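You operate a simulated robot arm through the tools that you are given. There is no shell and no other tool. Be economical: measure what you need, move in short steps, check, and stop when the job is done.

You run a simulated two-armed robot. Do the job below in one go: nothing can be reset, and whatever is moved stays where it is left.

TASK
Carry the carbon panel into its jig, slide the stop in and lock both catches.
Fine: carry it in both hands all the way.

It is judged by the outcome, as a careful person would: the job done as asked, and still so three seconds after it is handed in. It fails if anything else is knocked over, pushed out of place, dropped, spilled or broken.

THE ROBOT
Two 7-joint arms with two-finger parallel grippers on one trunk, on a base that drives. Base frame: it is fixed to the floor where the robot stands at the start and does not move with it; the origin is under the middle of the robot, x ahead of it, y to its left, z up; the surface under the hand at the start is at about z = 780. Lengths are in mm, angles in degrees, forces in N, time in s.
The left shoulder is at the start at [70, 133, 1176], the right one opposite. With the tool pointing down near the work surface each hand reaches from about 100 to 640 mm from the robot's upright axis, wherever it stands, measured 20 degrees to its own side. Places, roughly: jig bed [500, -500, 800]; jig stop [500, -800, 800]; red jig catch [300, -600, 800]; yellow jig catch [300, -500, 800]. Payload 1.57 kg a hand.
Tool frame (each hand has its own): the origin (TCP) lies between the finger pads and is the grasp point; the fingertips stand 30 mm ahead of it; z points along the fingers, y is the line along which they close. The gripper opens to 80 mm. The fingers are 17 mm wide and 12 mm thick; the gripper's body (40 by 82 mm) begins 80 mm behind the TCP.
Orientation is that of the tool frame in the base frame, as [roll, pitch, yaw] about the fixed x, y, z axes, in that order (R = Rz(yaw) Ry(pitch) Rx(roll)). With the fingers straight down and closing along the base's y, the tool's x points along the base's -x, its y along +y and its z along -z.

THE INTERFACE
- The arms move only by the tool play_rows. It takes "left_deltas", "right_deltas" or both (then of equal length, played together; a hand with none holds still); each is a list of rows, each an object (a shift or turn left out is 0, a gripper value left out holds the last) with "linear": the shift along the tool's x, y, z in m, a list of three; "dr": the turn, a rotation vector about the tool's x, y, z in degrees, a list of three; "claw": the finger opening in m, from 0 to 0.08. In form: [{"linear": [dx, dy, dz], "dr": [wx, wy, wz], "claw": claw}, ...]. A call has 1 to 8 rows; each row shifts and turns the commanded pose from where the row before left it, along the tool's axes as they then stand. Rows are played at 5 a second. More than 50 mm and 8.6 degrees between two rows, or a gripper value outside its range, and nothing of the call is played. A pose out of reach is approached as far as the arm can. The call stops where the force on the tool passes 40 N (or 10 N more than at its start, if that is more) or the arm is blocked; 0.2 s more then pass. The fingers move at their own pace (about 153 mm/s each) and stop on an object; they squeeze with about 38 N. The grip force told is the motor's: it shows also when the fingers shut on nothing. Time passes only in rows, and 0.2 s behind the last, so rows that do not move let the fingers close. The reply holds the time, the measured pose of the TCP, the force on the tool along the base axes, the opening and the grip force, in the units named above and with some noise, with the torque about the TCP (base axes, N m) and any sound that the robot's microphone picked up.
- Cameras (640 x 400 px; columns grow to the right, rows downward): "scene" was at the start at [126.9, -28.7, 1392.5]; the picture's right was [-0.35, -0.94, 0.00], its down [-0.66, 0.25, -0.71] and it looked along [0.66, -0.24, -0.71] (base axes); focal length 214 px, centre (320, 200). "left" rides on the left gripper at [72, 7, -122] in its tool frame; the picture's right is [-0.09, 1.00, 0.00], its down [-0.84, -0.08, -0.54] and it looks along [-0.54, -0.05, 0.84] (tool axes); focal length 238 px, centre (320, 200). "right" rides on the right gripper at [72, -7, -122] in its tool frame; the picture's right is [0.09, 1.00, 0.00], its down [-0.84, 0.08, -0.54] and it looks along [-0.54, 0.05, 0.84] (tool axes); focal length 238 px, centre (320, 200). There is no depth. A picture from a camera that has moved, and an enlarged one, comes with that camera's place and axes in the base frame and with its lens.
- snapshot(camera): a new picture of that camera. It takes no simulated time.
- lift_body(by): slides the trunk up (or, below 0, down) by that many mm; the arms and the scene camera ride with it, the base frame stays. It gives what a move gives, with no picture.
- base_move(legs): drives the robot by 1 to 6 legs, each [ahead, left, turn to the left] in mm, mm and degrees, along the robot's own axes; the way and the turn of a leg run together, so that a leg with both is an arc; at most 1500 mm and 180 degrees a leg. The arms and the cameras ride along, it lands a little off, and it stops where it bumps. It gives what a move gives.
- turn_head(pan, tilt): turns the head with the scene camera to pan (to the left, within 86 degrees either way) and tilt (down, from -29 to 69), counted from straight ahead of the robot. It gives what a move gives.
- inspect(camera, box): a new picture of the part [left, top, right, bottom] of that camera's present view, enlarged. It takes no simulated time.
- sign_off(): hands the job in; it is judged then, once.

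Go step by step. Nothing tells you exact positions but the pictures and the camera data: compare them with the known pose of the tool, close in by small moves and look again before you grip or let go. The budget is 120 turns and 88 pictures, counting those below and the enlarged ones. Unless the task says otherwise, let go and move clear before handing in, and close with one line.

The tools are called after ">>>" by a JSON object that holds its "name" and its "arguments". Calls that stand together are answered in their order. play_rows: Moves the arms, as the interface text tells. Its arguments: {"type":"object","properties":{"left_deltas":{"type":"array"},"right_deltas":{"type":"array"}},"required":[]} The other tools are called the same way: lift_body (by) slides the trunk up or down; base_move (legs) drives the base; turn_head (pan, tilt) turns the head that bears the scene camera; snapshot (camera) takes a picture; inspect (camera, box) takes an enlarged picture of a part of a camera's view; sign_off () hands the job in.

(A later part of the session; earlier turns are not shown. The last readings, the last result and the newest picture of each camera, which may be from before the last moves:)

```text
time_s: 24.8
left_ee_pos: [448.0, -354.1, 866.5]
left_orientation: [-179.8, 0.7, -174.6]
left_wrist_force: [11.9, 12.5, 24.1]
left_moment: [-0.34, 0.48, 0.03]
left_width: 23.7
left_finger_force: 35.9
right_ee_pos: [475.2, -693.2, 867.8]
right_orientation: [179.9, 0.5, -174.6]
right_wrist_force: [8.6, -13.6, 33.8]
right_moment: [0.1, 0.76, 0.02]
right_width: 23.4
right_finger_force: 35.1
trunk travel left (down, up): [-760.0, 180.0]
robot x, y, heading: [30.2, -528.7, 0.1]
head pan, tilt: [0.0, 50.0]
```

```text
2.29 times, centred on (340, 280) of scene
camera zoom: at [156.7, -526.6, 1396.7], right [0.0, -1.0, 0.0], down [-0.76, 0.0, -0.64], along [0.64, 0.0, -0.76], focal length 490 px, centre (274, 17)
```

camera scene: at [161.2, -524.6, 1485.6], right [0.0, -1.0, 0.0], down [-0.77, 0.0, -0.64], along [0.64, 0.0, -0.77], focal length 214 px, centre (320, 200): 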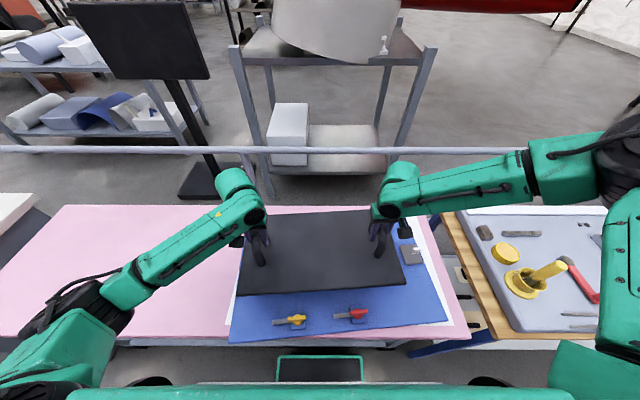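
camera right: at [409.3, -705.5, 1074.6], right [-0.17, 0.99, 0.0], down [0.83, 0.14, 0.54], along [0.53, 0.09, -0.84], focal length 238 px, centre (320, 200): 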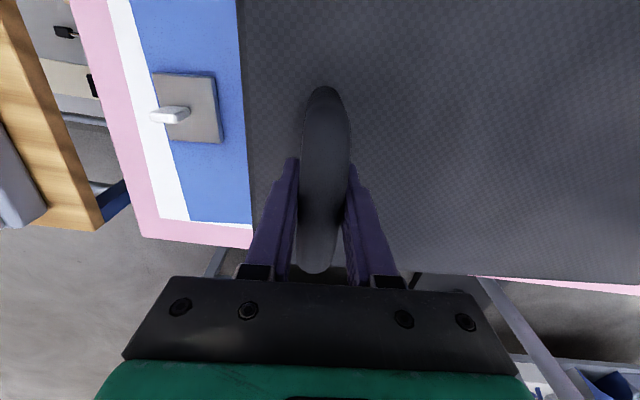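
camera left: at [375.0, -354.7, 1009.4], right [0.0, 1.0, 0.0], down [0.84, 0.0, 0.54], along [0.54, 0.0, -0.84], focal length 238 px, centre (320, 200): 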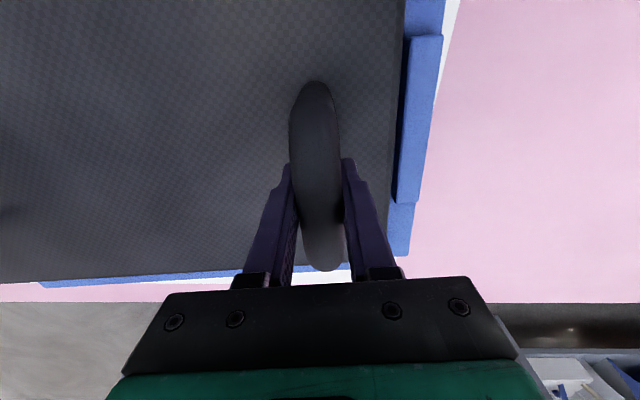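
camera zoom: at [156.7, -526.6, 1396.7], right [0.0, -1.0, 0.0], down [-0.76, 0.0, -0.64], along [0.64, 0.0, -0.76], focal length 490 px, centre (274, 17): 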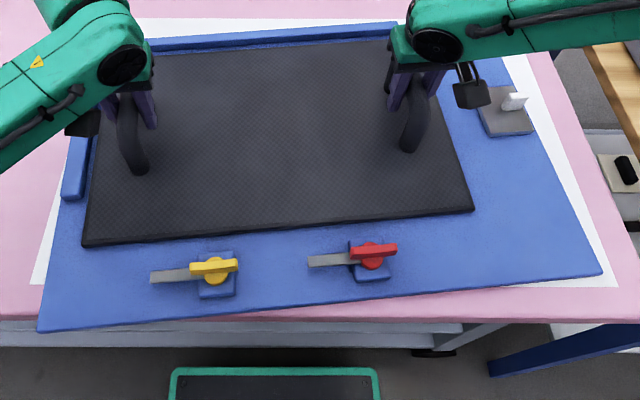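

The panel is on the bed (contact at about trunk −762). I'll back off to light contact and zoom in on the gaps.

>>> {"name": "lift_body", "arguments": {"by": 2.5}}

>>> {"name": "inspect", "arguments": {"camera": "scene", "box": [215, 195, 315, 257]}}

>>> {"name": "inspect", "arguments": {"camera": "scene", "box": [300, 195, 400, 257]}}

>>> {"name": "inspect", "arguments": {"camera": "left", "box": [340, 0, 480, 280]}}

```text
time_s: 25.3
left_ee_pos: [446.4, -354.6, 867.9]
left_orientation: [-179.9, 0.2, -174.7]
left_wrist_force: [6.5, 12.1, 19.3]
left_moment: [-0.4, -0.23, -0.08]
left_width: 23.7
left_finger_force: 35.7
right_ee_pos: [474.1, -692.1, 867.9]
right_orientation: [179.7, 0.3, -174.6]
right_wrist_force: [12.1, -11.3, 23.0]
right_moment: [0.08, 0.2, 0.01]
right_width: 23.7
right_finger_force: 35.3
trunk travel left (down, up): [-763.0, 177.0]
robot x, y, heading: [31.4, -525.5, 0.1]
head pan, tilt: [0.0, 50.0]
```

```text
6.40 times, centred on (265, 226) of scene
camera zoom: at [157.7, -526.7, 1398.5], right [0.0, -1.0, 0.0], down [-0.77, 0.0, -0.64], along [0.64, 0.0, -0.77], focal length 1373 px, centre (672, 34)
```

zoom: 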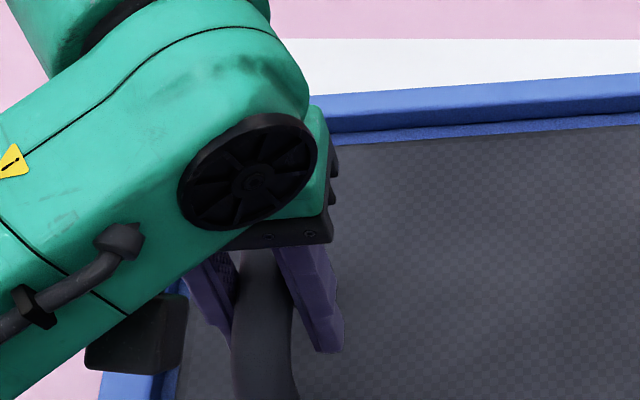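

```text
6.40 times, centred on (350, 226) of scene
camera zoom: at [157.7, -526.7, 1398.5], right [0.0, -1.0, 0.0], down [-0.77, 0.0, -0.64], along [0.64, 0.0, -0.77], focal length 1373 px, centre (128, 34)
```

zoom: 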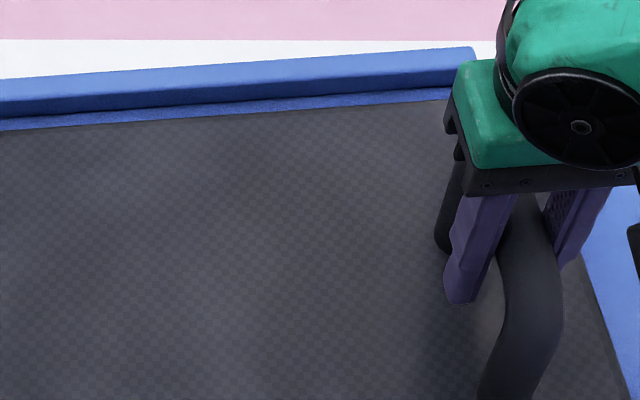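

```text
1.43 times, centred on (410, 140) of left
camera zoom: at [372.8, -354.7, 988.1], right [0.0, 1.0, 0.0], down [0.84, 0.0, 0.54], along [0.54, 0.0, -0.84], focal length 340 px, centre (191, 286)
```

zoom: 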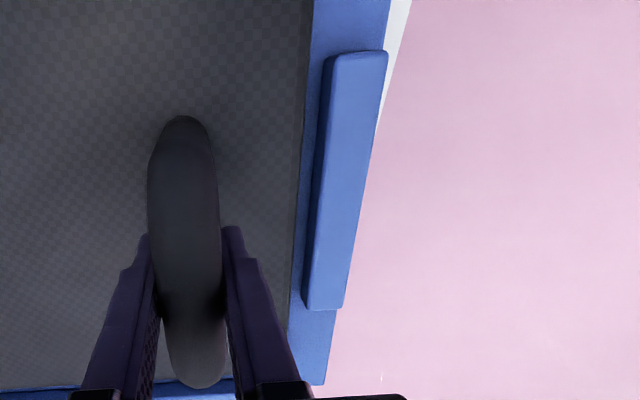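

The gaps are about 13.5 mm at the far fence and 12.5 mm at the left. I'll take the weight off slightly and slide together by 11 mm and 10 mm.

>>> {"name": "lift_body", "arguments": {"by": 1.5}}

>>> {"name": "play_rows", "arguments": {"left_deltas": [{"linear": [-0.004, 0.004, 0]}, {"linear": [-0.004, 0.004, 0]}, {"linear": [-0.003, 0.002, 0]}, {}], "right_deltas": [{"linear": [-0.004, 0.004, 0]}, {"linear": [-0.004, 0.004, 0]}, {"linear": [-0.003, 0.002, 0]}, {}]}}

>>> {"name": "inspect", "arguments": {"camera": "scene", "box": [215, 195, 315, 257]}}

>>> {"name": "inspect", "arguments": {"camera": "scene", "box": [300, 195, 400, 257]}}

>>> {"name": "inspect", "arguments": {"camera": "left", "box": [340, 0, 480, 280]}}

```text
time_s: 25.8
left_ee_pos: [445.0, -355.2, 866.0]
left_orientation: [-179.9, -0.1, -174.7]
left_wrist_force: [1.3, 11.5, 9.5]
left_moment: [-0.28, -0.31, -0.14]
left_width: 23.6
left_finger_force: 35.7
right_ee_pos: [472.3, -693.3, 868.2]
right_orientation: [179.9, -0.2, -174.6]
right_wrist_force: [7.8, -9.5, 10.1]
right_moment: [0.03, 0.21, -0.12]
right_width: 23.5
right_finger_force: 36.1
trunk travel left (down, up): [-764.0, 176.0]
robot x, y, heading: [31.5, -527.0, 0.4]
head pan, tilt: [0.0, 50.0]
```

```text
time_s: 26.8
left_ee_pos: [454.9, -344.1, 867.8]
left_orientation: [-179.9, -0.1, -174.8]
left_wrist_force: [-3.7, 4.0, -5.2]
left_moment: [-0.13, 0.1, 0.05]
left_width: 23.4
left_finger_force: 36.0
right_ee_pos: [484.0, -683.8, 868.1]
right_orientation: [179.8, 0.0, -174.5]
right_wrist_force: [2.3, -9.5, 0.9]
right_moment: [0.12, 0.37, 0.02]
right_width: 23.5
right_finger_force: 36.1
trunk travel left (down, up): [-764.0, 176.0]
robot x, y, heading: [29.2, -527.5, 0.4]
head pan, tilt: [0.0, 50.0]
```

```text
6.40 times, centred on (265, 226) of scene
camera zoom: at [159.8, -528.0, 1399.6], right [0.0, -1.0, 0.0], down [-0.77, 0.0, -0.64], along [0.64, 0.0, -0.77], focal length 1373 px, centre (672, 34)
```

zoom: 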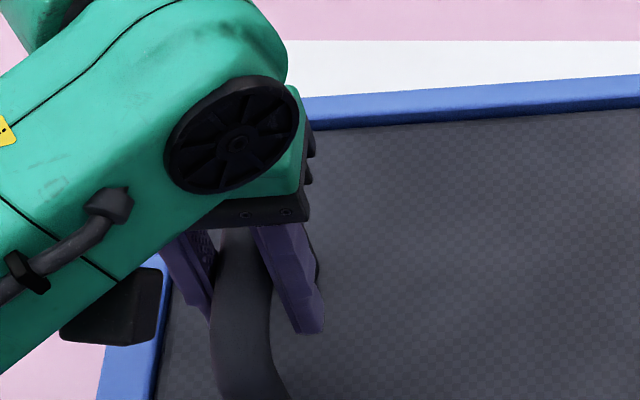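

```text
6.40 times, centred on (350, 226) of scene
camera zoom: at [159.8, -528.0, 1399.6], right [0.0, -1.0, 0.0], down [-0.77, 0.0, -0.64], along [0.64, 0.0, -0.77], focal length 1373 px, centre (128, 34)
```

zoom: 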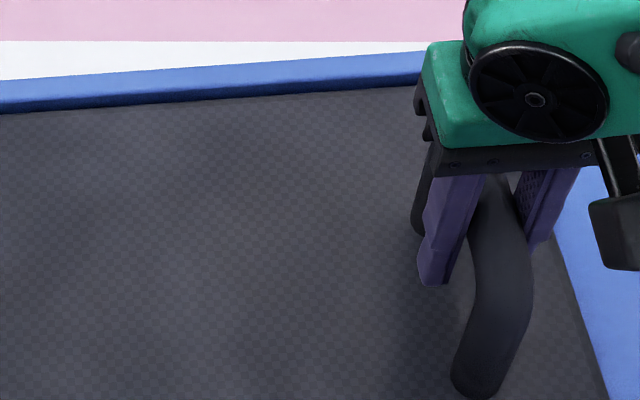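

```text
1.43 times, centred on (410, 140) of left
camera zoom: at [384.2, -344.9, 988.5], right [0.0, 1.0, 0.0], down [0.84, 0.0, 0.54], along [0.54, 0.0, -0.84], focal length 340 px, centre (191, 286)
```

zoom: 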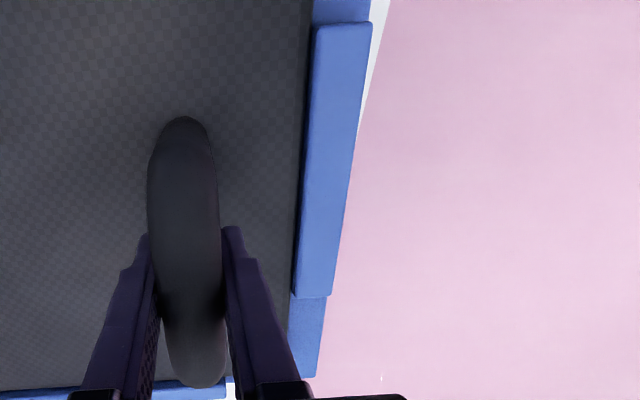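

Only about 1–3 mm is left on each side. I'll nudge to the far fence and then the left fence in 1 mm rows.

>>> {"name": "play_rows", "arguments": {"left_deltas": [{"linear": [-0.001, 0, 0]}, {"linear": [-0.001, 0, 0]}, {}], "right_deltas": [{"linear": [-0.001, 0, 0]}, {"linear": [-0.001, 0, 0]}, {}]}}

>>> {"name": "play_rows", "arguments": {"left_deltas": [{"linear": [0, 0.001, 0]}, {"linear": [0, 0.0005, 0]}, {}], "right_deltas": [{"linear": [0, 0.001, 0]}, {"linear": [0, 0.0005, 0]}, {}]}}

>>> {"name": "inspect", "arguments": {"camera": "scene", "box": [300, 195, 400, 257]}}

>>> {"name": "inspect", "arguments": {"camera": "left", "box": [400, 0, 480, 140]}}

```text
time_s: 27.6
left_ee_pos: [459.2, -343.9, 867.4]
left_orientation: [-179.9, 0.0, -174.7]
left_wrist_force: [-6.2, 5.1, -5.1]
left_moment: [-0.19, -0.04, -0.29]
left_width: 23.4
left_finger_force: 35.0
right_ee_pos: [487.1, -682.9, 868.3]
right_orientation: [179.7, 0.0, -174.6]
right_wrist_force: [3.5, -9.7, -3.7]
right_moment: [0.01, 0.21, -0.23]
right_width: 23.4
right_finger_force: 34.8
trunk travel left (down, up): [-764.0, 176.0]
robot x, y, heading: [37.5, -524.3, 0.2]
head pan, tilt: [0.0, 50.0]
```

```text
time_s: 28.4
left_ee_pos: [459.2, -344.3, 867.4]
left_orientation: [-179.9, 0.0, -174.7]
left_wrist_force: [-2.7, 0.6, -4.4]
left_moment: [-0.12, -0.06, -0.13]
left_width: 23.4
left_finger_force: 35.3
right_ee_pos: [486.4, -683.3, 869.8]
right_orientation: [179.7, 0.1, -174.6]
right_wrist_force: [4.5, -7.1, -2.9]
right_moment: [0.01, 0.12, -0.21]
right_width: 23.5
right_finger_force: 35.4
trunk travel left (down, up): [-764.0, 176.0]
robot x, y, heading: [34.1, -528.8, -0.0]
head pan, tilt: [0.0, 50.0]
```

```text
6.40 times, centred on (350, 226) of scene
camera zoom: at [161.0, -528.7, 1399.7], right [0.0, -1.0, 0.0], down [-0.77, 0.0, -0.64], along [0.64, 0.0, -0.77], focal length 1373 px, centre (128, 34)
```

zoom: 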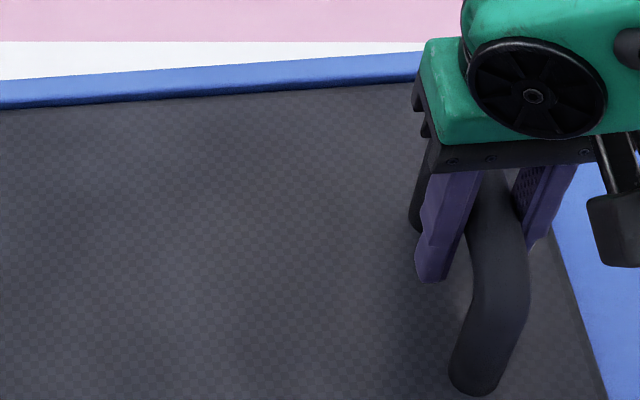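

```text
2.86 times, centred on (440, 70) of left
camera zoom: at [387.0, -344.1, 988.8], right [0.0, 1.0, 0.0], down [0.84, 0.0, 0.54], along [0.54, 0.0, -0.84], focal length 681 px, centre (-23, 571)
```

zoom: 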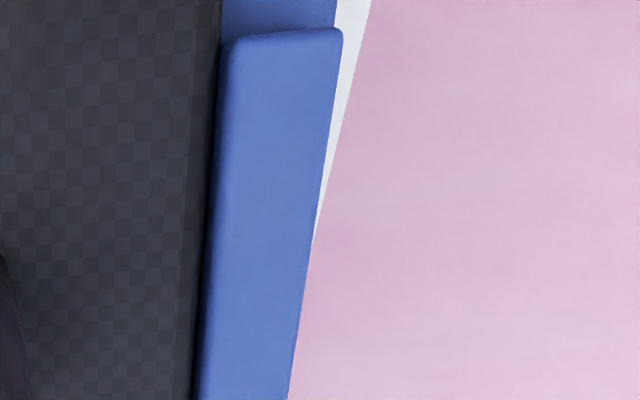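

The gaps are nearly closed. I'll nudge a little more until contact forces show.

>>> {"name": "play_rows", "arguments": {"left_deltas": [{"linear": [-0.001, 0, 0]}, {"linear": [-0.001, 0, 0]}, {}], "right_deltas": [{"linear": [-0.001, 0, 0]}, {"linear": [-0.001, 0, 0]}, {}]}}

>>> {"name": "play_rows", "arguments": {"left_deltas": [{"linear": [0, 0.001, 0]}, {}], "right_deltas": [{"linear": [0, 0.001, 0]}, {}]}}

>>> {"name": "inspect", "arguments": {"camera": "scene", "box": [215, 195, 315, 257]}}

>>> {"name": "inspect", "arguments": {"camera": "left", "box": [400, 0, 480, 140]}}

```text
time_s: 29.2
left_ee_pos: [460.5, -344.0, 867.6]
left_orientation: [-179.9, -0.1, -174.7]
left_wrist_force: [-9.2, -5.0, -0.9]
left_moment: [0.06, 0.0, -0.42]
left_width: 23.4
left_finger_force: 35.8
right_ee_pos: [486.0, -681.6, 869.9]
right_orientation: [179.8, 0.1, -174.6]
right_wrist_force: [4.6, -1.2, -3.2]
right_moment: [0.02, 0.19, -0.41]
right_width: 23.5
right_finger_force: 35.6
right hand out of reach, approached as far as the arm can: row 2
trunk travel left (down, up): [-764.0, 176.0]
robot x, y, heading: [30.9, -528.3, 0.5]
head pan, tilt: [0.0, 50.0]
```

```text
time_s: 29.8
left_ee_pos: [459.9, -343.3, 866.7]
left_orientation: [-179.9, 0.0, -174.7]
left_wrist_force: [-6.4, -8.9, -3.9]
left_moment: [0.22, -0.07, -0.31]
left_width: 23.4
left_finger_force: 35.9
right_ee_pos: [486.8, -681.9, 869.1]
right_orientation: [179.7, 0.2, -174.7]
right_wrist_force: [3.4, 2.5, -2.6]
right_moment: [0.06, -0.19, -0.4]
right_width: 23.6
right_finger_force: 35.2
trunk travel left (down, up): [-764.0, 176.0]
robot x, y, heading: [32.8, -526.8, 0.4]
head pan, tilt: [0.0, 50.0]
```

```text
6.40 times, centred on (265, 226) of scene
camera zoom: at [160.4, -528.2, 1399.6], right [0.0, -1.0, 0.0], down [-0.77, 0.0, -0.64], along [0.64, 0.0, -0.77], focal length 1373 px, centre (672, 34)
```

zoom: 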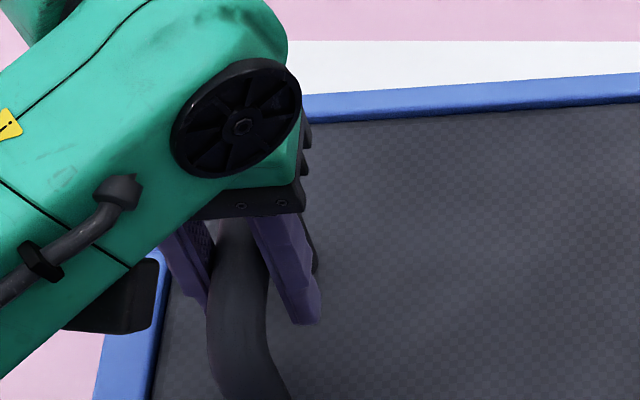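

```text
2.86 times, centred on (440, 70) of left
camera zoom: at [388.6, -342.8, 988.6], right [0.0, 1.0, 0.0], down [0.84, 0.0, 0.54], along [0.54, 0.0, -0.84], focal length 681 px, centre (-23, 571)
```

zoom: 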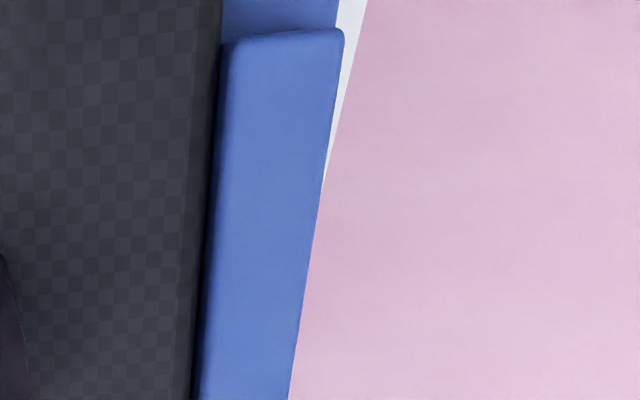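

The right hand is at its reach limit, so I'll check how square the panel sits to the far fence on the right side.

>>> {"name": "inspect", "arguments": {"camera": "scene", "box": [260, 205, 370, 235]}}

>>> {"name": "inspect", "arguments": {"camera": "right", "box": [360, 200, 640, 375]}}

>>> {"name": "inspect", "arguments": {"camera": "scene", "box": [200, 200, 480, 360]}}

```text
5.82 times, centred on (315, 220) of scene
camera zoom: at [160.4, -528.2, 1399.6], right [0.0, -1.0, 0.0], down [-0.77, 0.0, -0.64], along [0.64, 0.0, -0.77], focal length 1248 px, centre (349, 84)
```

zoom: 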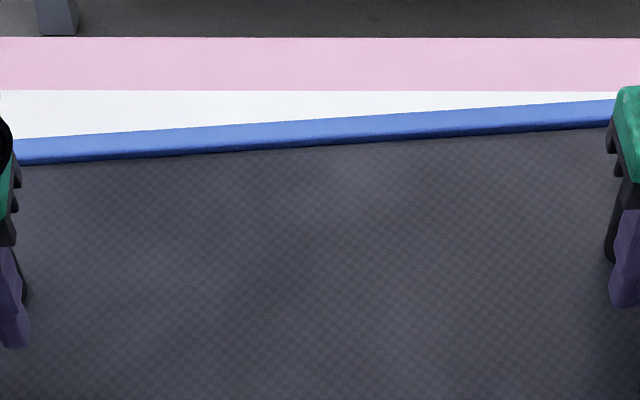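

```text
2.29 times, centred on (500, 288) of right
camera zoom: at [415.0, -697.4, 990.0], right [-0.19, 0.98, 0.01], down [0.82, 0.15, 0.54], along [0.53, 0.11, -0.84], focal length 545 px, centre (-91, 0)
```

zoom: 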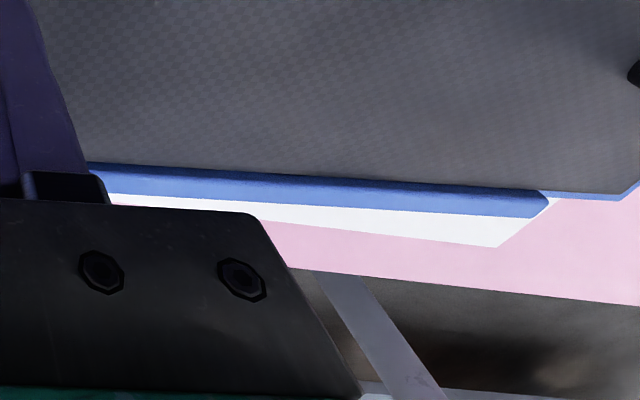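

```text
2.29 times, centred on (340, 280) of scene
camera zoom: at [160.4, -528.2, 1399.6], right [0.0, -1.0, 0.0], down [-0.77, 0.0, -0.64], along [0.64, 0.0, -0.77], focal length 490 px, centre (274, 17)
```

zoom: 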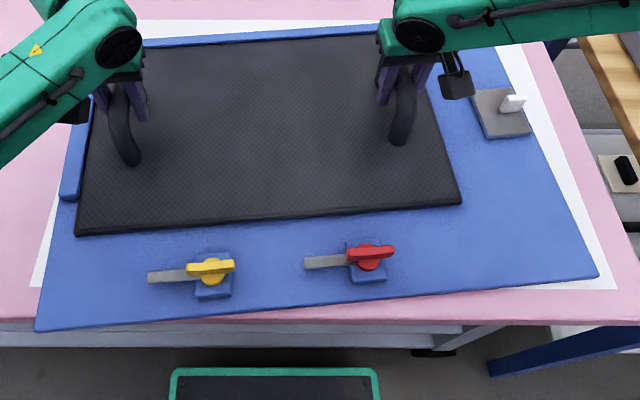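

The panel is against both fences within 1–2 mm, and the tongues will overlap it by about 18 mm. I'll seat it fully and open both grippers.

>>> {"name": "lift_body", "arguments": {"by": -1.5}}

>>> {"name": "play_rows", "arguments": {"left_deltas": [{"claw": 0.035}, {"claw": 0.05}, {}], "right_deltas": [{"claw": 0.035}, {"claw": 0.05}, {}]}}

>>> {"name": "inspect", "arguments": {"camera": "scene", "box": [200, 200, 480, 360]}}

```text
time_s: 30.3
left_ee_pos: [461.7, -344.4, 865.8]
left_orientation: [-180.0, 0.1, -174.7]
left_wrist_force: [-6.1, -12.6, 5.2]
left_moment: [0.36, 0.3, -0.35]
left_width: 23.9
left_finger_force: 35.9
right_ee_pos: [485.5, -681.3, 867.9]
right_orientation: [179.7, 0.1, -174.6]
right_wrist_force: [5.2, 7.0, -2.7]
right_moment: [0.08, 0.0, -0.46]
right_width: 23.3
right_finger_force: 35.7
trunk travel left (down, up): [-763.0, 177.0]
robot x, y, heading: [32.5, -525.0, 0.3]
head pan, tilt: [0.0, 50.0]
```

```text
time_s: 31.1
left_ee_pos: [461.3, -341.5, 865.3]
left_orientation: [-179.9, 0.0, -174.7]
left_wrist_force: [1.0, -0.8, 0.0]
left_moment: [0.0, 0.0, 0.0]
left_width: 49.8
left_finger_force: 0.0
right_ee_pos: [485.5, -681.4, 868.4]
right_orientation: [179.8, 0.1, -174.6]
right_wrist_force: [0.2, -1.2, 0.1]
right_moment: [-0.01, 0.0, -0.05]
right_width: 50.1
right_finger_force: 0.1
trunk travel left (down, up): [-763.0, 177.0]
robot x, y, heading: [35.0, -527.6, 0.4]
head pan, tilt: [0.0, 50.0]
```

```text
2.29 times, centred on (340, 280) of scene
camera zoom: at [160.0, -526.0, 1398.2], right [0.0, -1.0, 0.0], down [-0.77, 0.0, -0.64], along [0.64, 0.0, -0.77], focal length 490 px, centre (274, 17)
```

zoom: 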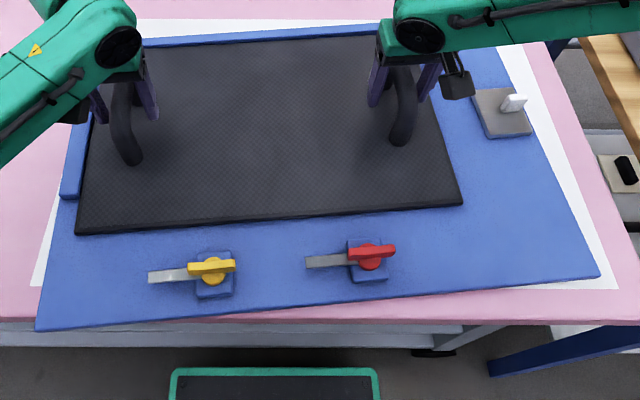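

The panel is released and seated. I'll raise both hands clear, then move the right hand over the stop for a look.

>>> {"name": "play_rows", "arguments": {"left_deltas": [{"linear": [0, 0, -0.035]}, {"linear": [0, 0, -0.035]}, {"linear": [0, 0, -0.035]}, {"linear": [0, 0, -0.035]}, {"linear": [0.02, 0.03, 0]}, {"linear": [0.02, 0.03, 0]}, {}], "right_deltas": [{"linear": [0, 0, -0.035]}, {"linear": [0, 0, -0.035]}, {"linear": [0, 0, -0.035]}, {"linear": [0, -0.035, 0]}, {"linear": [0, -0.035, 0]}, {"linear": [0, -0.035, 0]}, {"linear": [0, -0.035, 0]}]}}

>>> {"name": "snapshot", "arguments": {"camera": "right"}}

>>> {"name": "snapshot", "arguments": {"camera": "scene"}}

```text
time_s: 32.7
left_ee_pos: [414.9, -286.6, 1006.0]
left_orientation: [180.0, 0.0, -174.7]
left_wrist_force: [-0.2, -0.9, 0.6]
left_moment: [0.01, 0.0, 0.05]
left_width: 50.0
left_finger_force: 0.0
right_ee_pos: [497.0, -822.5, 970.6]
right_orientation: [179.7, 0.0, -174.6]
right_wrist_force: [0.1, -0.5, -0.2]
right_moment: [0.03, 0.03, 0.02]
right_width: 50.0
right_finger_force: 0.0
trunk travel left (down, up): [-763.0, 177.0]
robot x, y, heading: [30.9, -523.6, 0.4]
head pan, tilt: [0.0, 50.0]
```

```text
41 pictures are left
camera right: at [427.1, -838.9, 1092.0], right [-0.19, 0.98, 0.01], down [0.83, 0.15, 0.54], along [0.53, 0.11, -0.84], focal length 238 px, centre (320, 200)
```

right: 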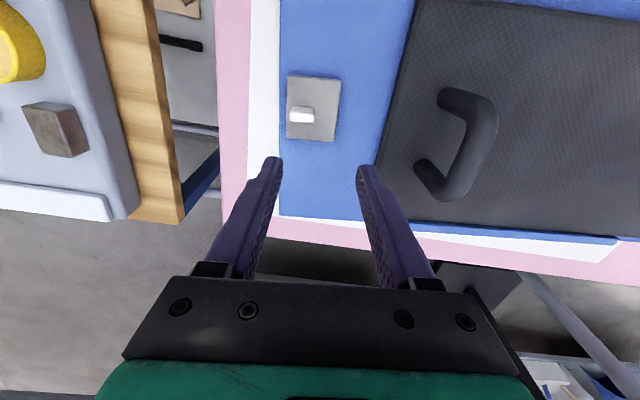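

```text
40 pictures are left
camera scene: at [160.9, -529.5, 1398.1], right [0.0, -1.0, 0.0], down [-0.77, 0.0, -0.64], along [0.64, 0.0, -0.77], focal length 214 px, centre (320, 200)
```

scene: 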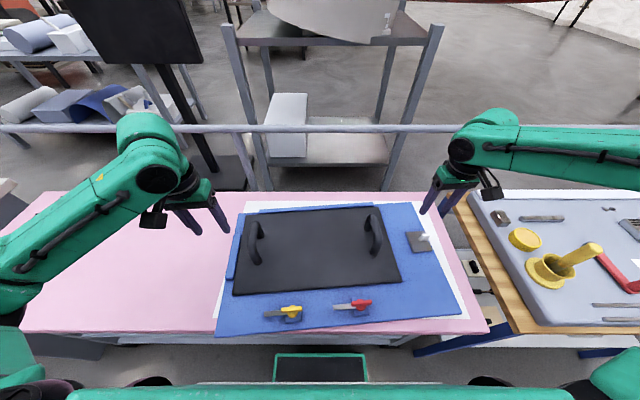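

>>> {"name": "inspect", "arguments": {"camera": "right", "box": [260, 60, 380, 160]}}

>>> {"name": "inspect", "arguments": {"camera": "scene", "box": [380, 210, 460, 260]}}

```text
4.00 times, centred on (320, 110) of right
camera zoom: at [427.1, -838.9, 1092.0], right [-0.19, 0.98, 0.01], down [0.83, 0.15, 0.54], along [0.53, 0.11, -0.84], focal length 953 px, centre (320, 560)
```

zoom: 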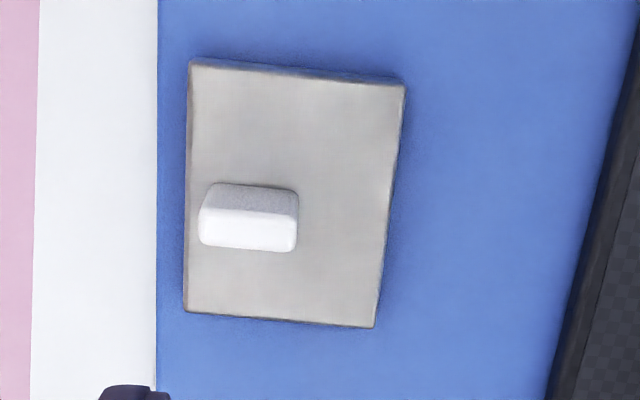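

```text
8.00 times, centred on (420, 235) of scene
camera zoom: at [160.9, -529.5, 1398.1], right [0.0, -1.0, 0.0], down [-0.77, 0.0, -0.64], along [0.64, 0.0, -0.77], focal length 1716 px, centre (-480, -80)
```

zoom: 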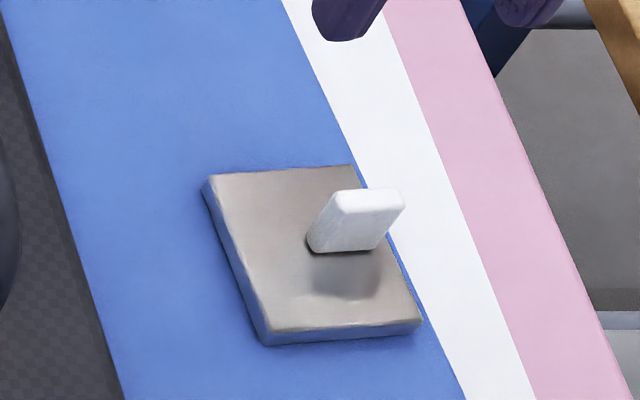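

The stop's white tab stands at about (487, −843) with its top near z 847; the plate's left edge is about 57 mm from the panel. I'll move the right hand over the tab and descend partway.

>>> {"name": "play_rows", "arguments": {"right_deltas": [{"linear": [0.012, -0.02, 0], "claw": 0.06}, {"linear": [0, 0, 0.03]}, {"linear": [0, 0, 0.03]}, {"linear": [0, 0, 0.02]}, {}]}}

>>> {"name": "snapshot", "arguments": {"camera": "right"}}

>>> {"name": "inspect", "arguments": {"camera": "scene", "box": [380, 180, 500, 260]}}

```text
time_s: 33.9
left_ee_pos: [414.9, -284.0, 1004.8]
left_orientation: [-179.8, 0.0, -174.7]
left_wrist_force: [0.1, 0.0, 0.6]
left_moment: [0.01, 0.01, 0.01]
left_width: 50.3
left_finger_force: 0.1
right_ee_pos: [487.9, -841.7, 892.0]
right_orientation: [179.8, 0.1, -174.5]
right_wrist_force: [0.3, -0.1, 0.1]
right_moment: [0.01, -0.03, 0.02]
right_width: 59.7
right_finger_force: 0.1
trunk travel left (down, up): [-763.0, 177.0]
robot x, y, heading: [28.6, -524.9, 0.3]
head pan, tilt: [0.0, 50.0]
```

```text
37 pictures are left
camera right: at [417.4, -856.6, 1012.0], right [-0.19, 0.98, 0.0], down [0.83, 0.15, 0.54], along [0.53, 0.1, -0.84], focal length 238 px, centre (320, 200)
```

right: 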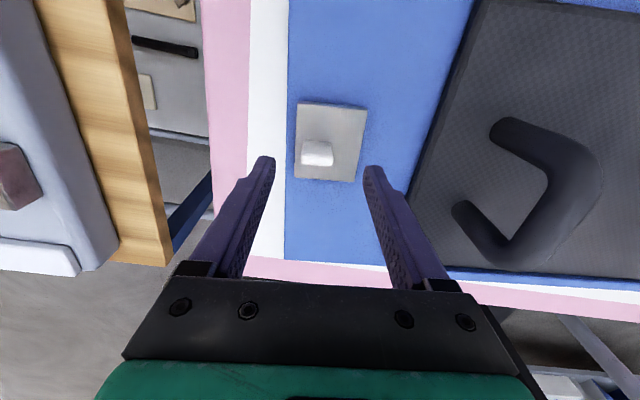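

```text
5.00 times, centred on (440, 220) of scene
camera zoom: at [160.0, -526.5, 1398.2], right [0.0, -1.0, 0.0], down [-0.77, 0.0, -0.64], along [0.64, 0.0, -0.77], focal length 1072 px, centre (-280, 100)
```

zoom: 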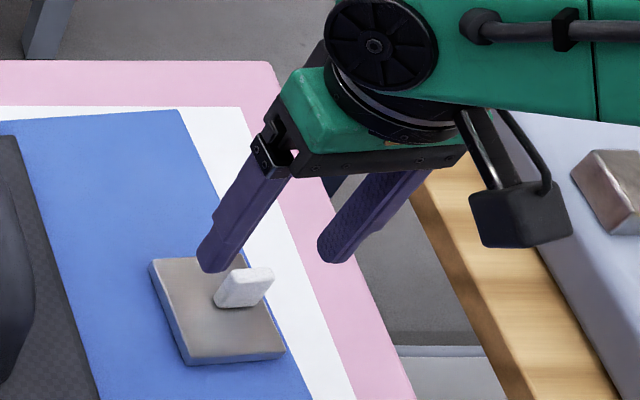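

The tab is centred between the fingers, so I'll descend to straddle it.

>>> {"name": "play_rows", "arguments": {"right_deltas": [{"linear": [0.003, -0.002, 0.02]}, {"linear": [0, 0, 0.02]}, {"linear": [0, 0, 0.012]}, {}]}}

>>> {"name": "snapshot", "arguments": {"camera": "right"}}

>>> {"name": "inspect", "arguments": {"camera": "scene", "box": [380, 180, 500, 260]}}

```text
time_s: 34.9
left_ee_pos: [414.9, -285.4, 1007.0]
left_orientation: [-179.9, 0.0, -174.7]
left_wrist_force: [-0.1, -0.3, -0.3]
left_moment: [0.01, -0.01, -0.02]
left_width: 50.0
left_finger_force: 0.1
right_ee_pos: [484.7, -844.2, 840.8]
right_orientation: [179.8, 0.0, -174.7]
right_wrist_force: [0.7, -0.5, -0.9]
right_moment: [0.0, 0.0, -0.02]
right_width: 60.0
right_finger_force: 0.0
trunk travel left (down, up): [-763.0, 177.0]
robot x, y, heading: [30.7, -523.3, 0.3]
head pan, tilt: [0.0, 50.0]
```

```text
35 pictures are left
camera right: at [414.5, -859.4, 960.9], right [-0.19, 0.98, 0.0], down [0.82, 0.15, 0.54], along [0.53, 0.1, -0.84], focal length 238 px, centre (320, 200)
```

right: 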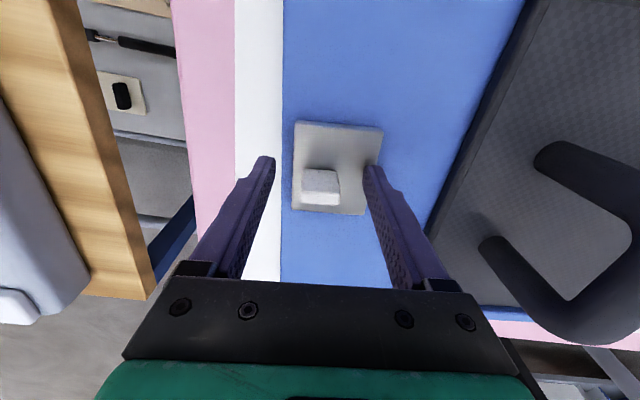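

```text
5.00 times, centred on (440, 220) of scene
camera zoom: at [159.7, -526.6, 1398.3], right [0.0, -1.0, 0.0], down [-0.77, 0.0, -0.64], along [0.64, 0.0, -0.77], focal length 1072 px, centre (-280, 100)
```

zoom: 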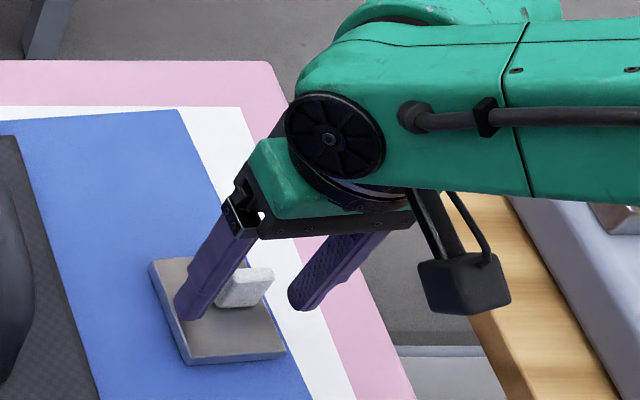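

The fingers straddle the tab, so I'll close on it.

>>> {"name": "play_rows", "arguments": {"right_deltas": [{"claw": 0.03}, {"claw": 0.0}, {}, {}]}}

>>> {"name": "inspect", "arguments": {"camera": "scene", "box": [380, 180, 500, 260]}}

```text
time_s: 35.9
left_ee_pos: [416.2, -283.6, 1005.3]
left_orientation: [-179.9, 0.0, -174.6]
left_wrist_force: [0.9, 0.1, 0.2]
left_moment: [0.0, 0.03, 0.02]
left_width: 50.1
left_finger_force: 0.0
right_ee_pos: [485.7, -843.5, 839.9]
right_orientation: [179.8, 0.0, -174.6]
right_wrist_force: [-2.3, 1.9, 0.8]
right_moment: [-0.09, -0.6, 0.02]
right_width: 25.2
right_finger_force: 36.6
trunk travel left (down, up): [-763.0, 177.0]
robot x, y, heading: [34.3, -529.0, 0.2]
head pan, tilt: [0.0, 50.0]
```

```text
5.00 times, centred on (440, 220) of scene
camera zoom: at [160.1, -526.0, 1398.2], right [0.0, -1.0, 0.0], down [-0.77, 0.0, -0.64], along [0.64, 0.0, -0.77], focal length 1072 px, centre (-280, 100)
```

zoom: 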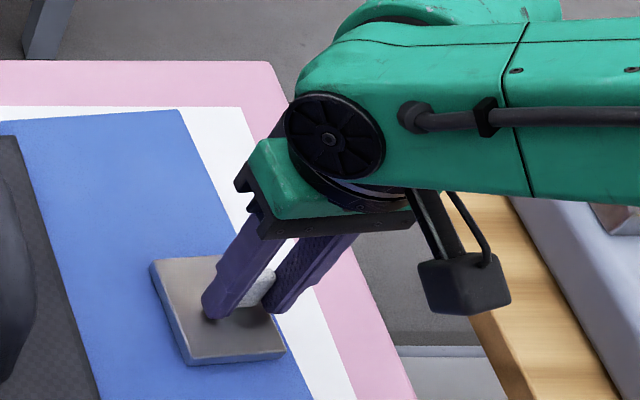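

I have a firm 25 mm grip on the tab. I'll slide the stop 45 mm towards the panel along the jig axis.

>>> {"name": "play_rows", "arguments": {"right_deltas": [{"linear": [-0.0001, 0.009, 0]}, {"linear": [-0.0001, 0.009, 0]}, {"linear": [-0.0001, 0.009, 0]}, {"linear": [-0.0001, 0.009, 0]}, {"linear": [-0.0001, 0.009, 0]}, {}]}}

>>> {"name": "snapshot", "arguments": {"camera": "right"}}

```text
time_s: 37.3
left_ee_pos: [414.8, -285.2, 1006.1]
left_orientation: [-179.9, 0.1, -174.8]
left_wrist_force: [-0.3, -0.9, -0.1]
left_moment: [-0.01, 0.01, -0.01]
left_width: 50.2
left_finger_force: 0.1
right_ee_pos: [481.5, -798.6, 840.9]
right_orientation: [179.8, 0.1, -174.6]
right_wrist_force: [-1.0, -0.8, 1.1]
right_moment: [-0.37, 0.68, -0.15]
right_width: 25.4
right_finger_force: 36.5
trunk travel left (down, up): [-763.0, 177.0]
robot x, y, heading: [31.8, -526.1, 0.2]
head pan, tilt: [0.0, 50.0]
```

```text
32 pictures are left
camera right: at [410.6, -814.4, 961.0], right [-0.18, 0.98, 0.0], down [0.82, 0.15, 0.54], along [0.53, 0.1, -0.84], focal length 238 px, centre (320, 200)
```

right: 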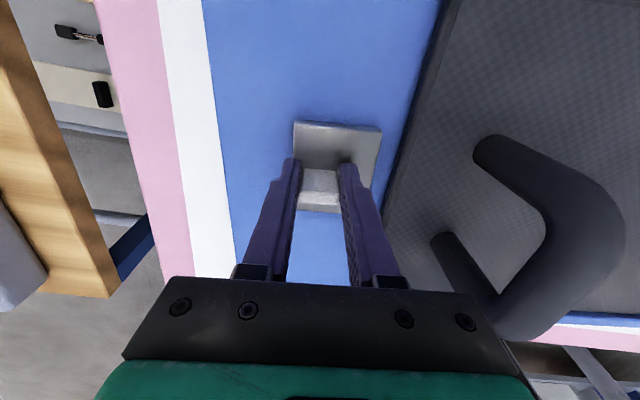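

It slides freely, with about 12–15 mm to go. I'll continue in 2.5 mm rows and watch the force.

>>> {"name": "play_rows", "arguments": {"right_deltas": [{"linear": [0, 0.0025, 0]}, {"linear": [0, 0.0025, 0]}, {"linear": [0, 0.0025, 0]}, {"linear": [0, 0.0025, 0]}, {}]}}

>>> {"name": "inspect", "arguments": {"camera": "right", "box": [270, 90, 450, 220]}}

```text
time_s: 38.5
left_ee_pos: [415.0, -285.4, 1005.8]
left_orientation: [-179.9, 0.0, -174.7]
left_wrist_force: [-0.4, 0.6, -0.4]
left_moment: [0.02, 0.0, 0.0]
left_width: 50.1
left_finger_force: 0.0
right_ee_pos: [481.3, -788.9, 840.0]
right_orientation: [179.8, 0.1, -174.6]
right_wrist_force: [-5.5, -2.8, -0.3]
right_moment: [-0.25, -0.76, -0.03]
right_width: 25.2
right_finger_force: 37.2
trunk travel left (down, up): [-763.0, 177.0]
robot x, y, heading: [33.1, -523.1, 0.3]
head pan, tilt: [0.0, 50.0]
```

```text
3.08 times, centred on (360, 155) of right
camera zoom: at [409.9, -805.1, 961.0], right [-0.19, 0.98, 0.0], down [0.83, 0.15, 0.54], along [0.53, 0.1, -0.84], focal length 733 px, centre (197, 338)
```

zoom: 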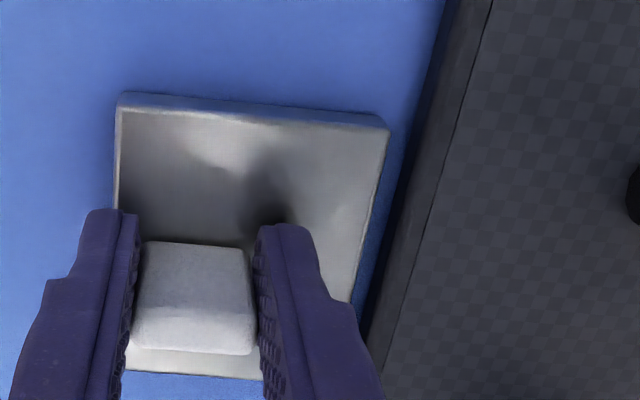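

About 5 mm of gap remains, so I'll continue in finer steps.

>>> {"name": "play_rows", "arguments": {"right_deltas": [{"linear": [0, 0.0015, 0]}, {"linear": [0, 0.0015, 0]}, {"linear": [0, 0.0015, 0]}, {"linear": [0, 0.0015, 0]}, {}]}}

>>> {"name": "inspect", "arguments": {"camera": "right", "box": [270, 90, 450, 220]}}

```text
time_s: 39.7
left_ee_pos: [415.5, -286.0, 1005.8]
left_orientation: [-179.8, -0.1, -174.7]
left_wrist_force: [-0.4, -1.0, 0.4]
left_moment: [-0.04, -0.03, 0.01]
left_width: 50.2
left_finger_force: 0.1
right_ee_pos: [481.0, -783.6, 840.1]
right_orientation: [179.8, 0.2, -174.7]
right_wrist_force: [-4.1, -3.4, 0.4]
right_moment: [-0.26, 0.08, -0.1]
right_width: 25.3
right_finger_force: 36.5
trunk travel left (down, up): [-763.0, 177.0]
robot x, y, heading: [33.1, -527.0, 0.4]
head pan, tilt: [0.0, 50.0]
```

```text
3.08 times, centred on (360, 155) of right
camera zoom: at [409.6, -799.0, 961.0], right [-0.18, 0.98, 0.0], down [0.83, 0.15, 0.54], along [0.53, 0.1, -0.84], focal length 733 px, centre (197, 338)
```

zoom: 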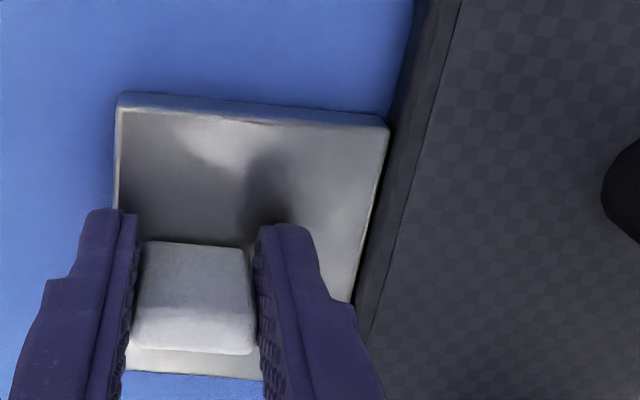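

It's nearly touching. I'll push a little further until the force rises, which also settles the panel on the left fence.

>>> {"name": "play_rows", "arguments": {"right_deltas": [{"linear": [0, 0.001, 0]}, {"linear": [0, 0.001, 0]}, {}]}}

>>> {"name": "play_rows", "arguments": {"right_deltas": [{"linear": [0, 0.001, 0]}, {}]}}

>>> {"name": "inspect", "arguments": {"camera": "right", "box": [270, 90, 450, 220]}}

```text
time_s: 40.5
left_ee_pos: [414.7, -285.9, 1005.5]
left_orientation: [-180.0, 0.0, -174.8]
left_wrist_force: [0.4, -0.1, -0.7]
left_moment: [-0.02, -0.01, -0.03]
left_width: 50.1
left_finger_force: 0.0
right_ee_pos: [482.5, -782.8, 839.6]
right_orientation: [179.9, 0.0, -174.6]
right_wrist_force: [0.5, -9.4, 0.1]
right_moment: [-0.59, 0.8, -0.07]
right_width: 25.4
right_finger_force: 36.5
trunk travel left (down, up): [-763.0, 177.0]
robot x, y, heading: [32.7, -525.2, 0.3]
head pan, tilt: [0.0, 50.0]
```

```text
time_s: 41.1
left_ee_pos: [414.6, -286.5, 1005.2]
left_orientation: [-179.9, 0.1, -174.7]
left_wrist_force: [-0.6, 0.6, 0.1]
left_moment: [0.01, 0.02, -0.01]
left_width: 50.2
left_finger_force: 0.0
right_ee_pos: [480.3, -782.2, 840.5]
right_orientation: [179.8, 0.2, -174.6]
right_wrist_force: [3.1, -10.8, 2.6]
right_moment: [-0.53, 0.33, -0.07]
right_width: 25.5
right_finger_force: 36.7
trunk travel left (down, up): [-763.0, 177.0]
robot x, y, heading: [35.0, -530.3, 0.4]
head pan, tilt: [0.0, 50.0]
```

```text
3.08 times, centred on (360, 155) of right
camera zoom: at [409.9, -797.2, 960.9], right [-0.19, 0.98, 0.0], down [0.82, 0.15, 0.55], along [0.54, 0.1, -0.84], focal length 733 px, centre (197, 338)
```

zoom: 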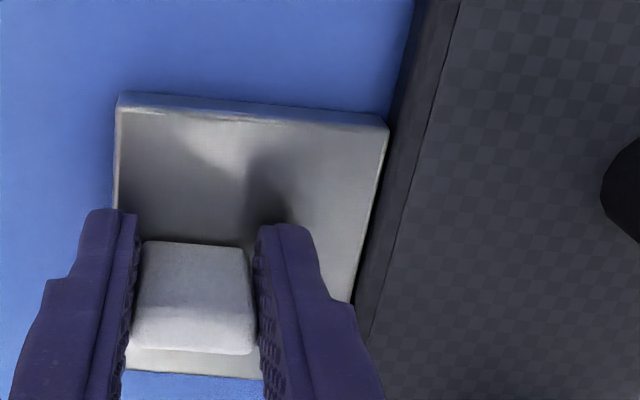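

>>> {"name": "play_rows", "arguments": {"right_deltas": [{"linear": [0, 0.001, 0]}, {}]}}

>>> {"name": "play_rows", "arguments": {"right_deltas": [{"linear": [0, 0.001, 0]}, {}]}}

>>> {"name": "inspect", "arguments": {"camera": "scene", "box": [210, 195, 470, 345]}}

```text
time_s: 41.7
left_ee_pos: [414.1, -285.7, 1006.4]
left_orientation: [-179.9, -0.1, -174.7]
left_wrist_force: [-0.6, -0.1, -0.1]
left_moment: [-0.02, -0.04, -0.01]
left_width: 50.0
left_finger_force: 0.1
right_ee_pos: [480.0, -780.3, 841.0]
right_orientation: [179.7, 0.2, -174.5]
right_wrist_force: [0.0, -5.9, 0.6]
right_moment: [-0.38, -0.88, -0.03]
right_width: 25.0
right_finger_force: 37.2
trunk travel left (down, up): [-763.0, 177.0]
robot x, y, heading: [33.7, -530.3, -0.0]
head pan, tilt: [0.0, 50.0]
```

```text
time_s: 42.3
left_ee_pos: [414.7, -285.4, 1006.1]
left_orientation: [179.9, 0.0, -174.7]
left_wrist_force: [-0.9, 0.3, 0.4]
left_moment: [-0.02, 0.0, 0.01]
left_width: 50.2
left_finger_force: 0.2
right_ee_pos: [480.8, -778.9, 839.1]
right_orientation: [179.8, 0.2, -174.6]
right_wrist_force: [3.1, -6.5, 2.3]
right_moment: [-0.47, 0.28, -0.1]
right_width: 25.3
right_finger_force: 36.5
trunk travel left (down, up): [-763.0, 177.0]
robot x, y, heading: [31.7, -528.5, 0.5]
head pan, tilt: [0.0, 50.0]
```

```text
2.46 times, centred on (340, 270) of scene
camera zoom: at [159.9, -528.0, 1398.3], right [0.0, -1.0, 0.0], down [-0.77, 0.0, -0.64], along [0.64, 0.0, -0.77], focal length 528 px, centre (271, 28)
```

zoom: 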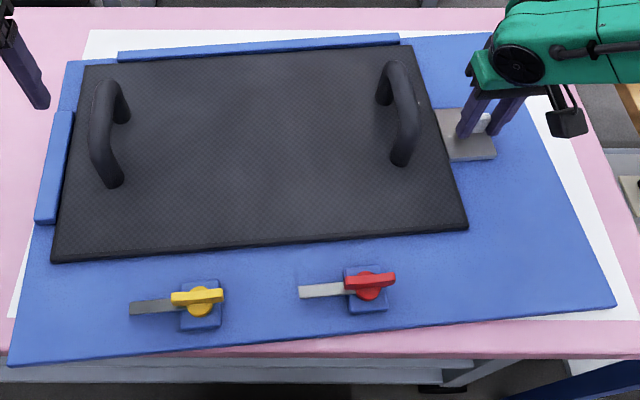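

>>> {"name": "play_rows", "arguments": {"right_deltas": [{"linear": [0, 0.001, 0]}, {"linear": [0, 0.001, 0]}, {}]}}

>>> {"name": "inspect", "arguments": {"camera": "scene", "box": [215, 205, 265, 305]}}

```text
time_s: 43.1
left_ee_pos: [414.1, -286.7, 1006.3]
left_orientation: [180.0, 0.1, -174.8]
left_wrist_force: [0.2, -0.1, 0.0]
left_moment: [-0.03, 0.0, -0.02]
left_width: 50.1
left_finger_force: 0.0
right_ee_pos: [480.0, -778.5, 840.0]
right_orientation: [179.8, 0.1, -174.8]
right_wrist_force: [-1.4, -10.0, 2.9]
right_moment: [-0.31, -0.79, -0.12]
right_width: 25.2
right_finger_force: 36.8
trunk travel left (down, up): [-763.0, 177.0]
robot x, y, heading: [33.3, -528.1, 0.0]
head pan, tilt: [0.0, 50.0]
```

```text
4.00 times, centred on (240, 255) of scene
camera zoom: at [159.6, -528.6, 1398.3], right [0.0, -1.0, 0.0], down [-0.77, 0.0, -0.64], along [0.64, 0.0, -0.77], focal length 858 px, centre (640, -20)
```

zoom: 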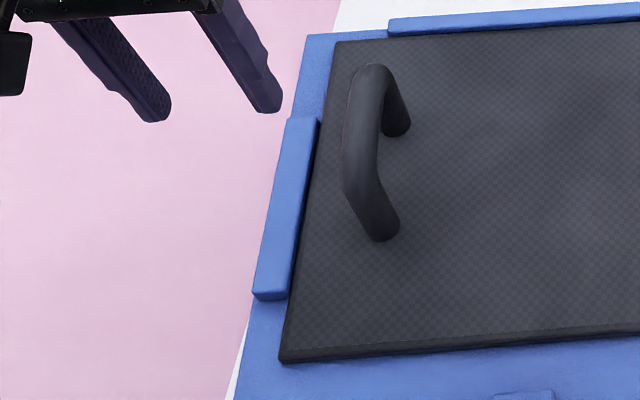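

>>> {"name": "play_rows", "arguments": {"right_deltas": [{"linear": [0, 0.001, 0]}, {"linear": [0, 0.001, 0]}, {}]}}

```text
time_s: 43.9
left_ee_pos: [414.6, -287.0, 1006.5]
left_orientation: [-180.0, 0.1, -174.6]
left_wrist_force: [-0.2, 0.2, 0.3]
left_moment: [0.0, 0.02, 0.0]
left_width: 50.1
left_finger_force: 0.1
right_ee_pos: [480.3, -776.5, 840.4]
right_orientation: [179.7, 0.0, -174.7]
right_wrist_force: [1.6, -9.8, 4.8]
right_moment: [-0.54, 0.33, -0.09]
right_width: 25.2
right_finger_force: 37.0
trunk travel left (down, up): [-763.0, 177.0]
robot x, y, heading: [31.2, -527.6, 0.2]
head pan, tilt: [0.0, 50.0]
```

>>> {"name": "inspect", "arguments": {"camera": "right", "box": [270, 90, 450, 220]}}

>>> {"name": "inspect", "arguments": {"camera": "scene", "box": [230, 225, 270, 275]}}

```text
3.08 times, centred on (360, 155) of right
camera zoom: at [408.7, -790.7, 961.0], right [-0.18, 0.98, 0.0], down [0.83, 0.15, 0.54], along [0.53, 0.1, -0.84], focal length 733 px, centre (197, 338)
```

zoom: 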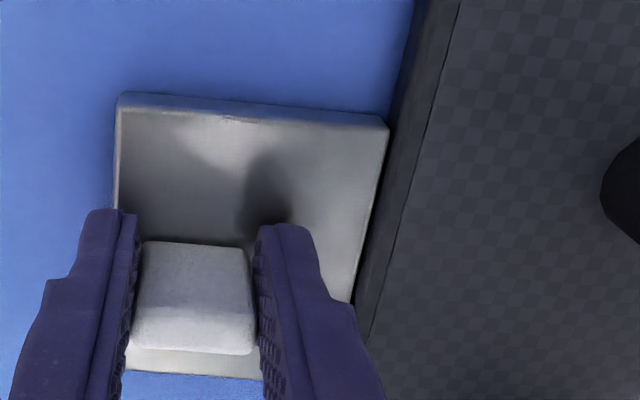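

```text
8.00 times, centred on (250, 250) of scene
camera zoom: at [159.3, -528.6, 1398.3], right [0.0, -1.0, 0.0], down [-0.77, 0.0, -0.64], along [0.64, 0.0, -0.77], focal length 1716 px, centre (880, -200)
```

zoom: 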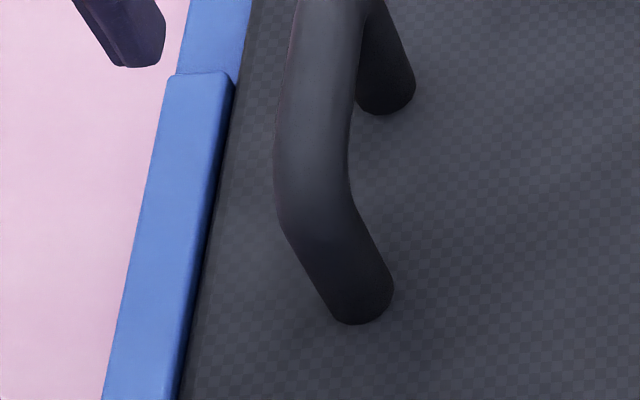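

>>> {"name": "play_rows", "arguments": {"right_deltas": [{"linear": [0, 0.001, 0]}, {"linear": [0, 0.001, 0]}, {}, {}]}}

```text
time_s: 44.9
left_ee_pos: [413.4, -286.3, 1006.7]
left_orientation: [-179.9, 0.0, -174.7]
left_wrist_force: [-0.7, -0.2, 0.2]
left_moment: [-0.01, -0.02, 0.02]
left_width: 50.0
left_finger_force: 0.1
right_ee_pos: [480.1, -774.2, 841.2]
right_orientation: [179.7, 0.0, -174.5]
right_wrist_force: [-0.9, -9.9, 0.4]
right_moment: [-0.28, -0.9, -0.09]
right_width: 25.2
right_finger_force: 36.7
trunk travel left (down, up): [-763.0, 177.0]
robot x, y, heading: [31.9, -526.6, 0.4]
head pan, tilt: [0.0, 50.0]
```

The force hasn't risen yet, so I'll look at the whole jig before pushing further.

>>> {"name": "inspect", "arguments": {"camera": "scene", "box": [210, 195, 470, 345]}}

>>> {"name": "inspect", "arguments": {"camera": "scene", "box": [215, 225, 265, 305]}}

```text
2.46 times, centred on (340, 270) of scene
camera zoom: at [159.5, -528.4, 1398.3], right [0.0, -1.0, 0.0], down [-0.77, 0.0, -0.64], along [0.64, 0.0, -0.77], focal length 528 px, centre (271, 28)
```

zoom: 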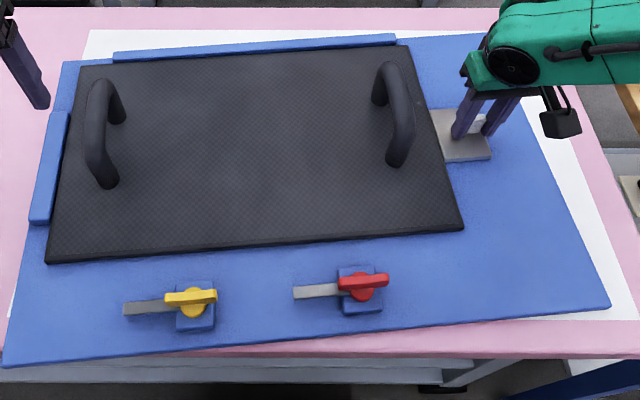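

```text
5.00 times, centred on (240, 265) of scene
camera zoom: at [159.5, -528.4, 1398.3], right [0.0, -1.0, 0.0], down [-0.77, 0.0, -0.64], along [0.64, 0.0, -0.77], focal length 1072 px, centre (720, -125)
```

zoom: 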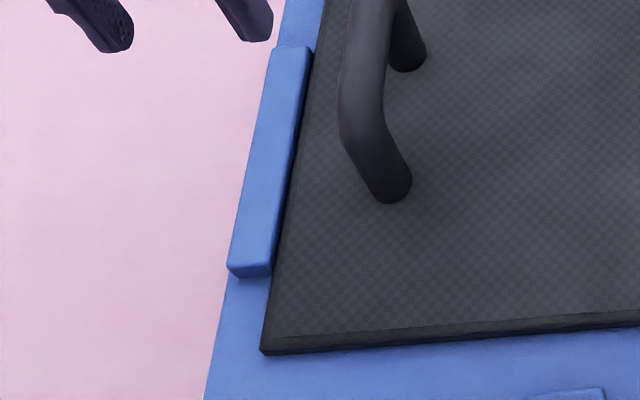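

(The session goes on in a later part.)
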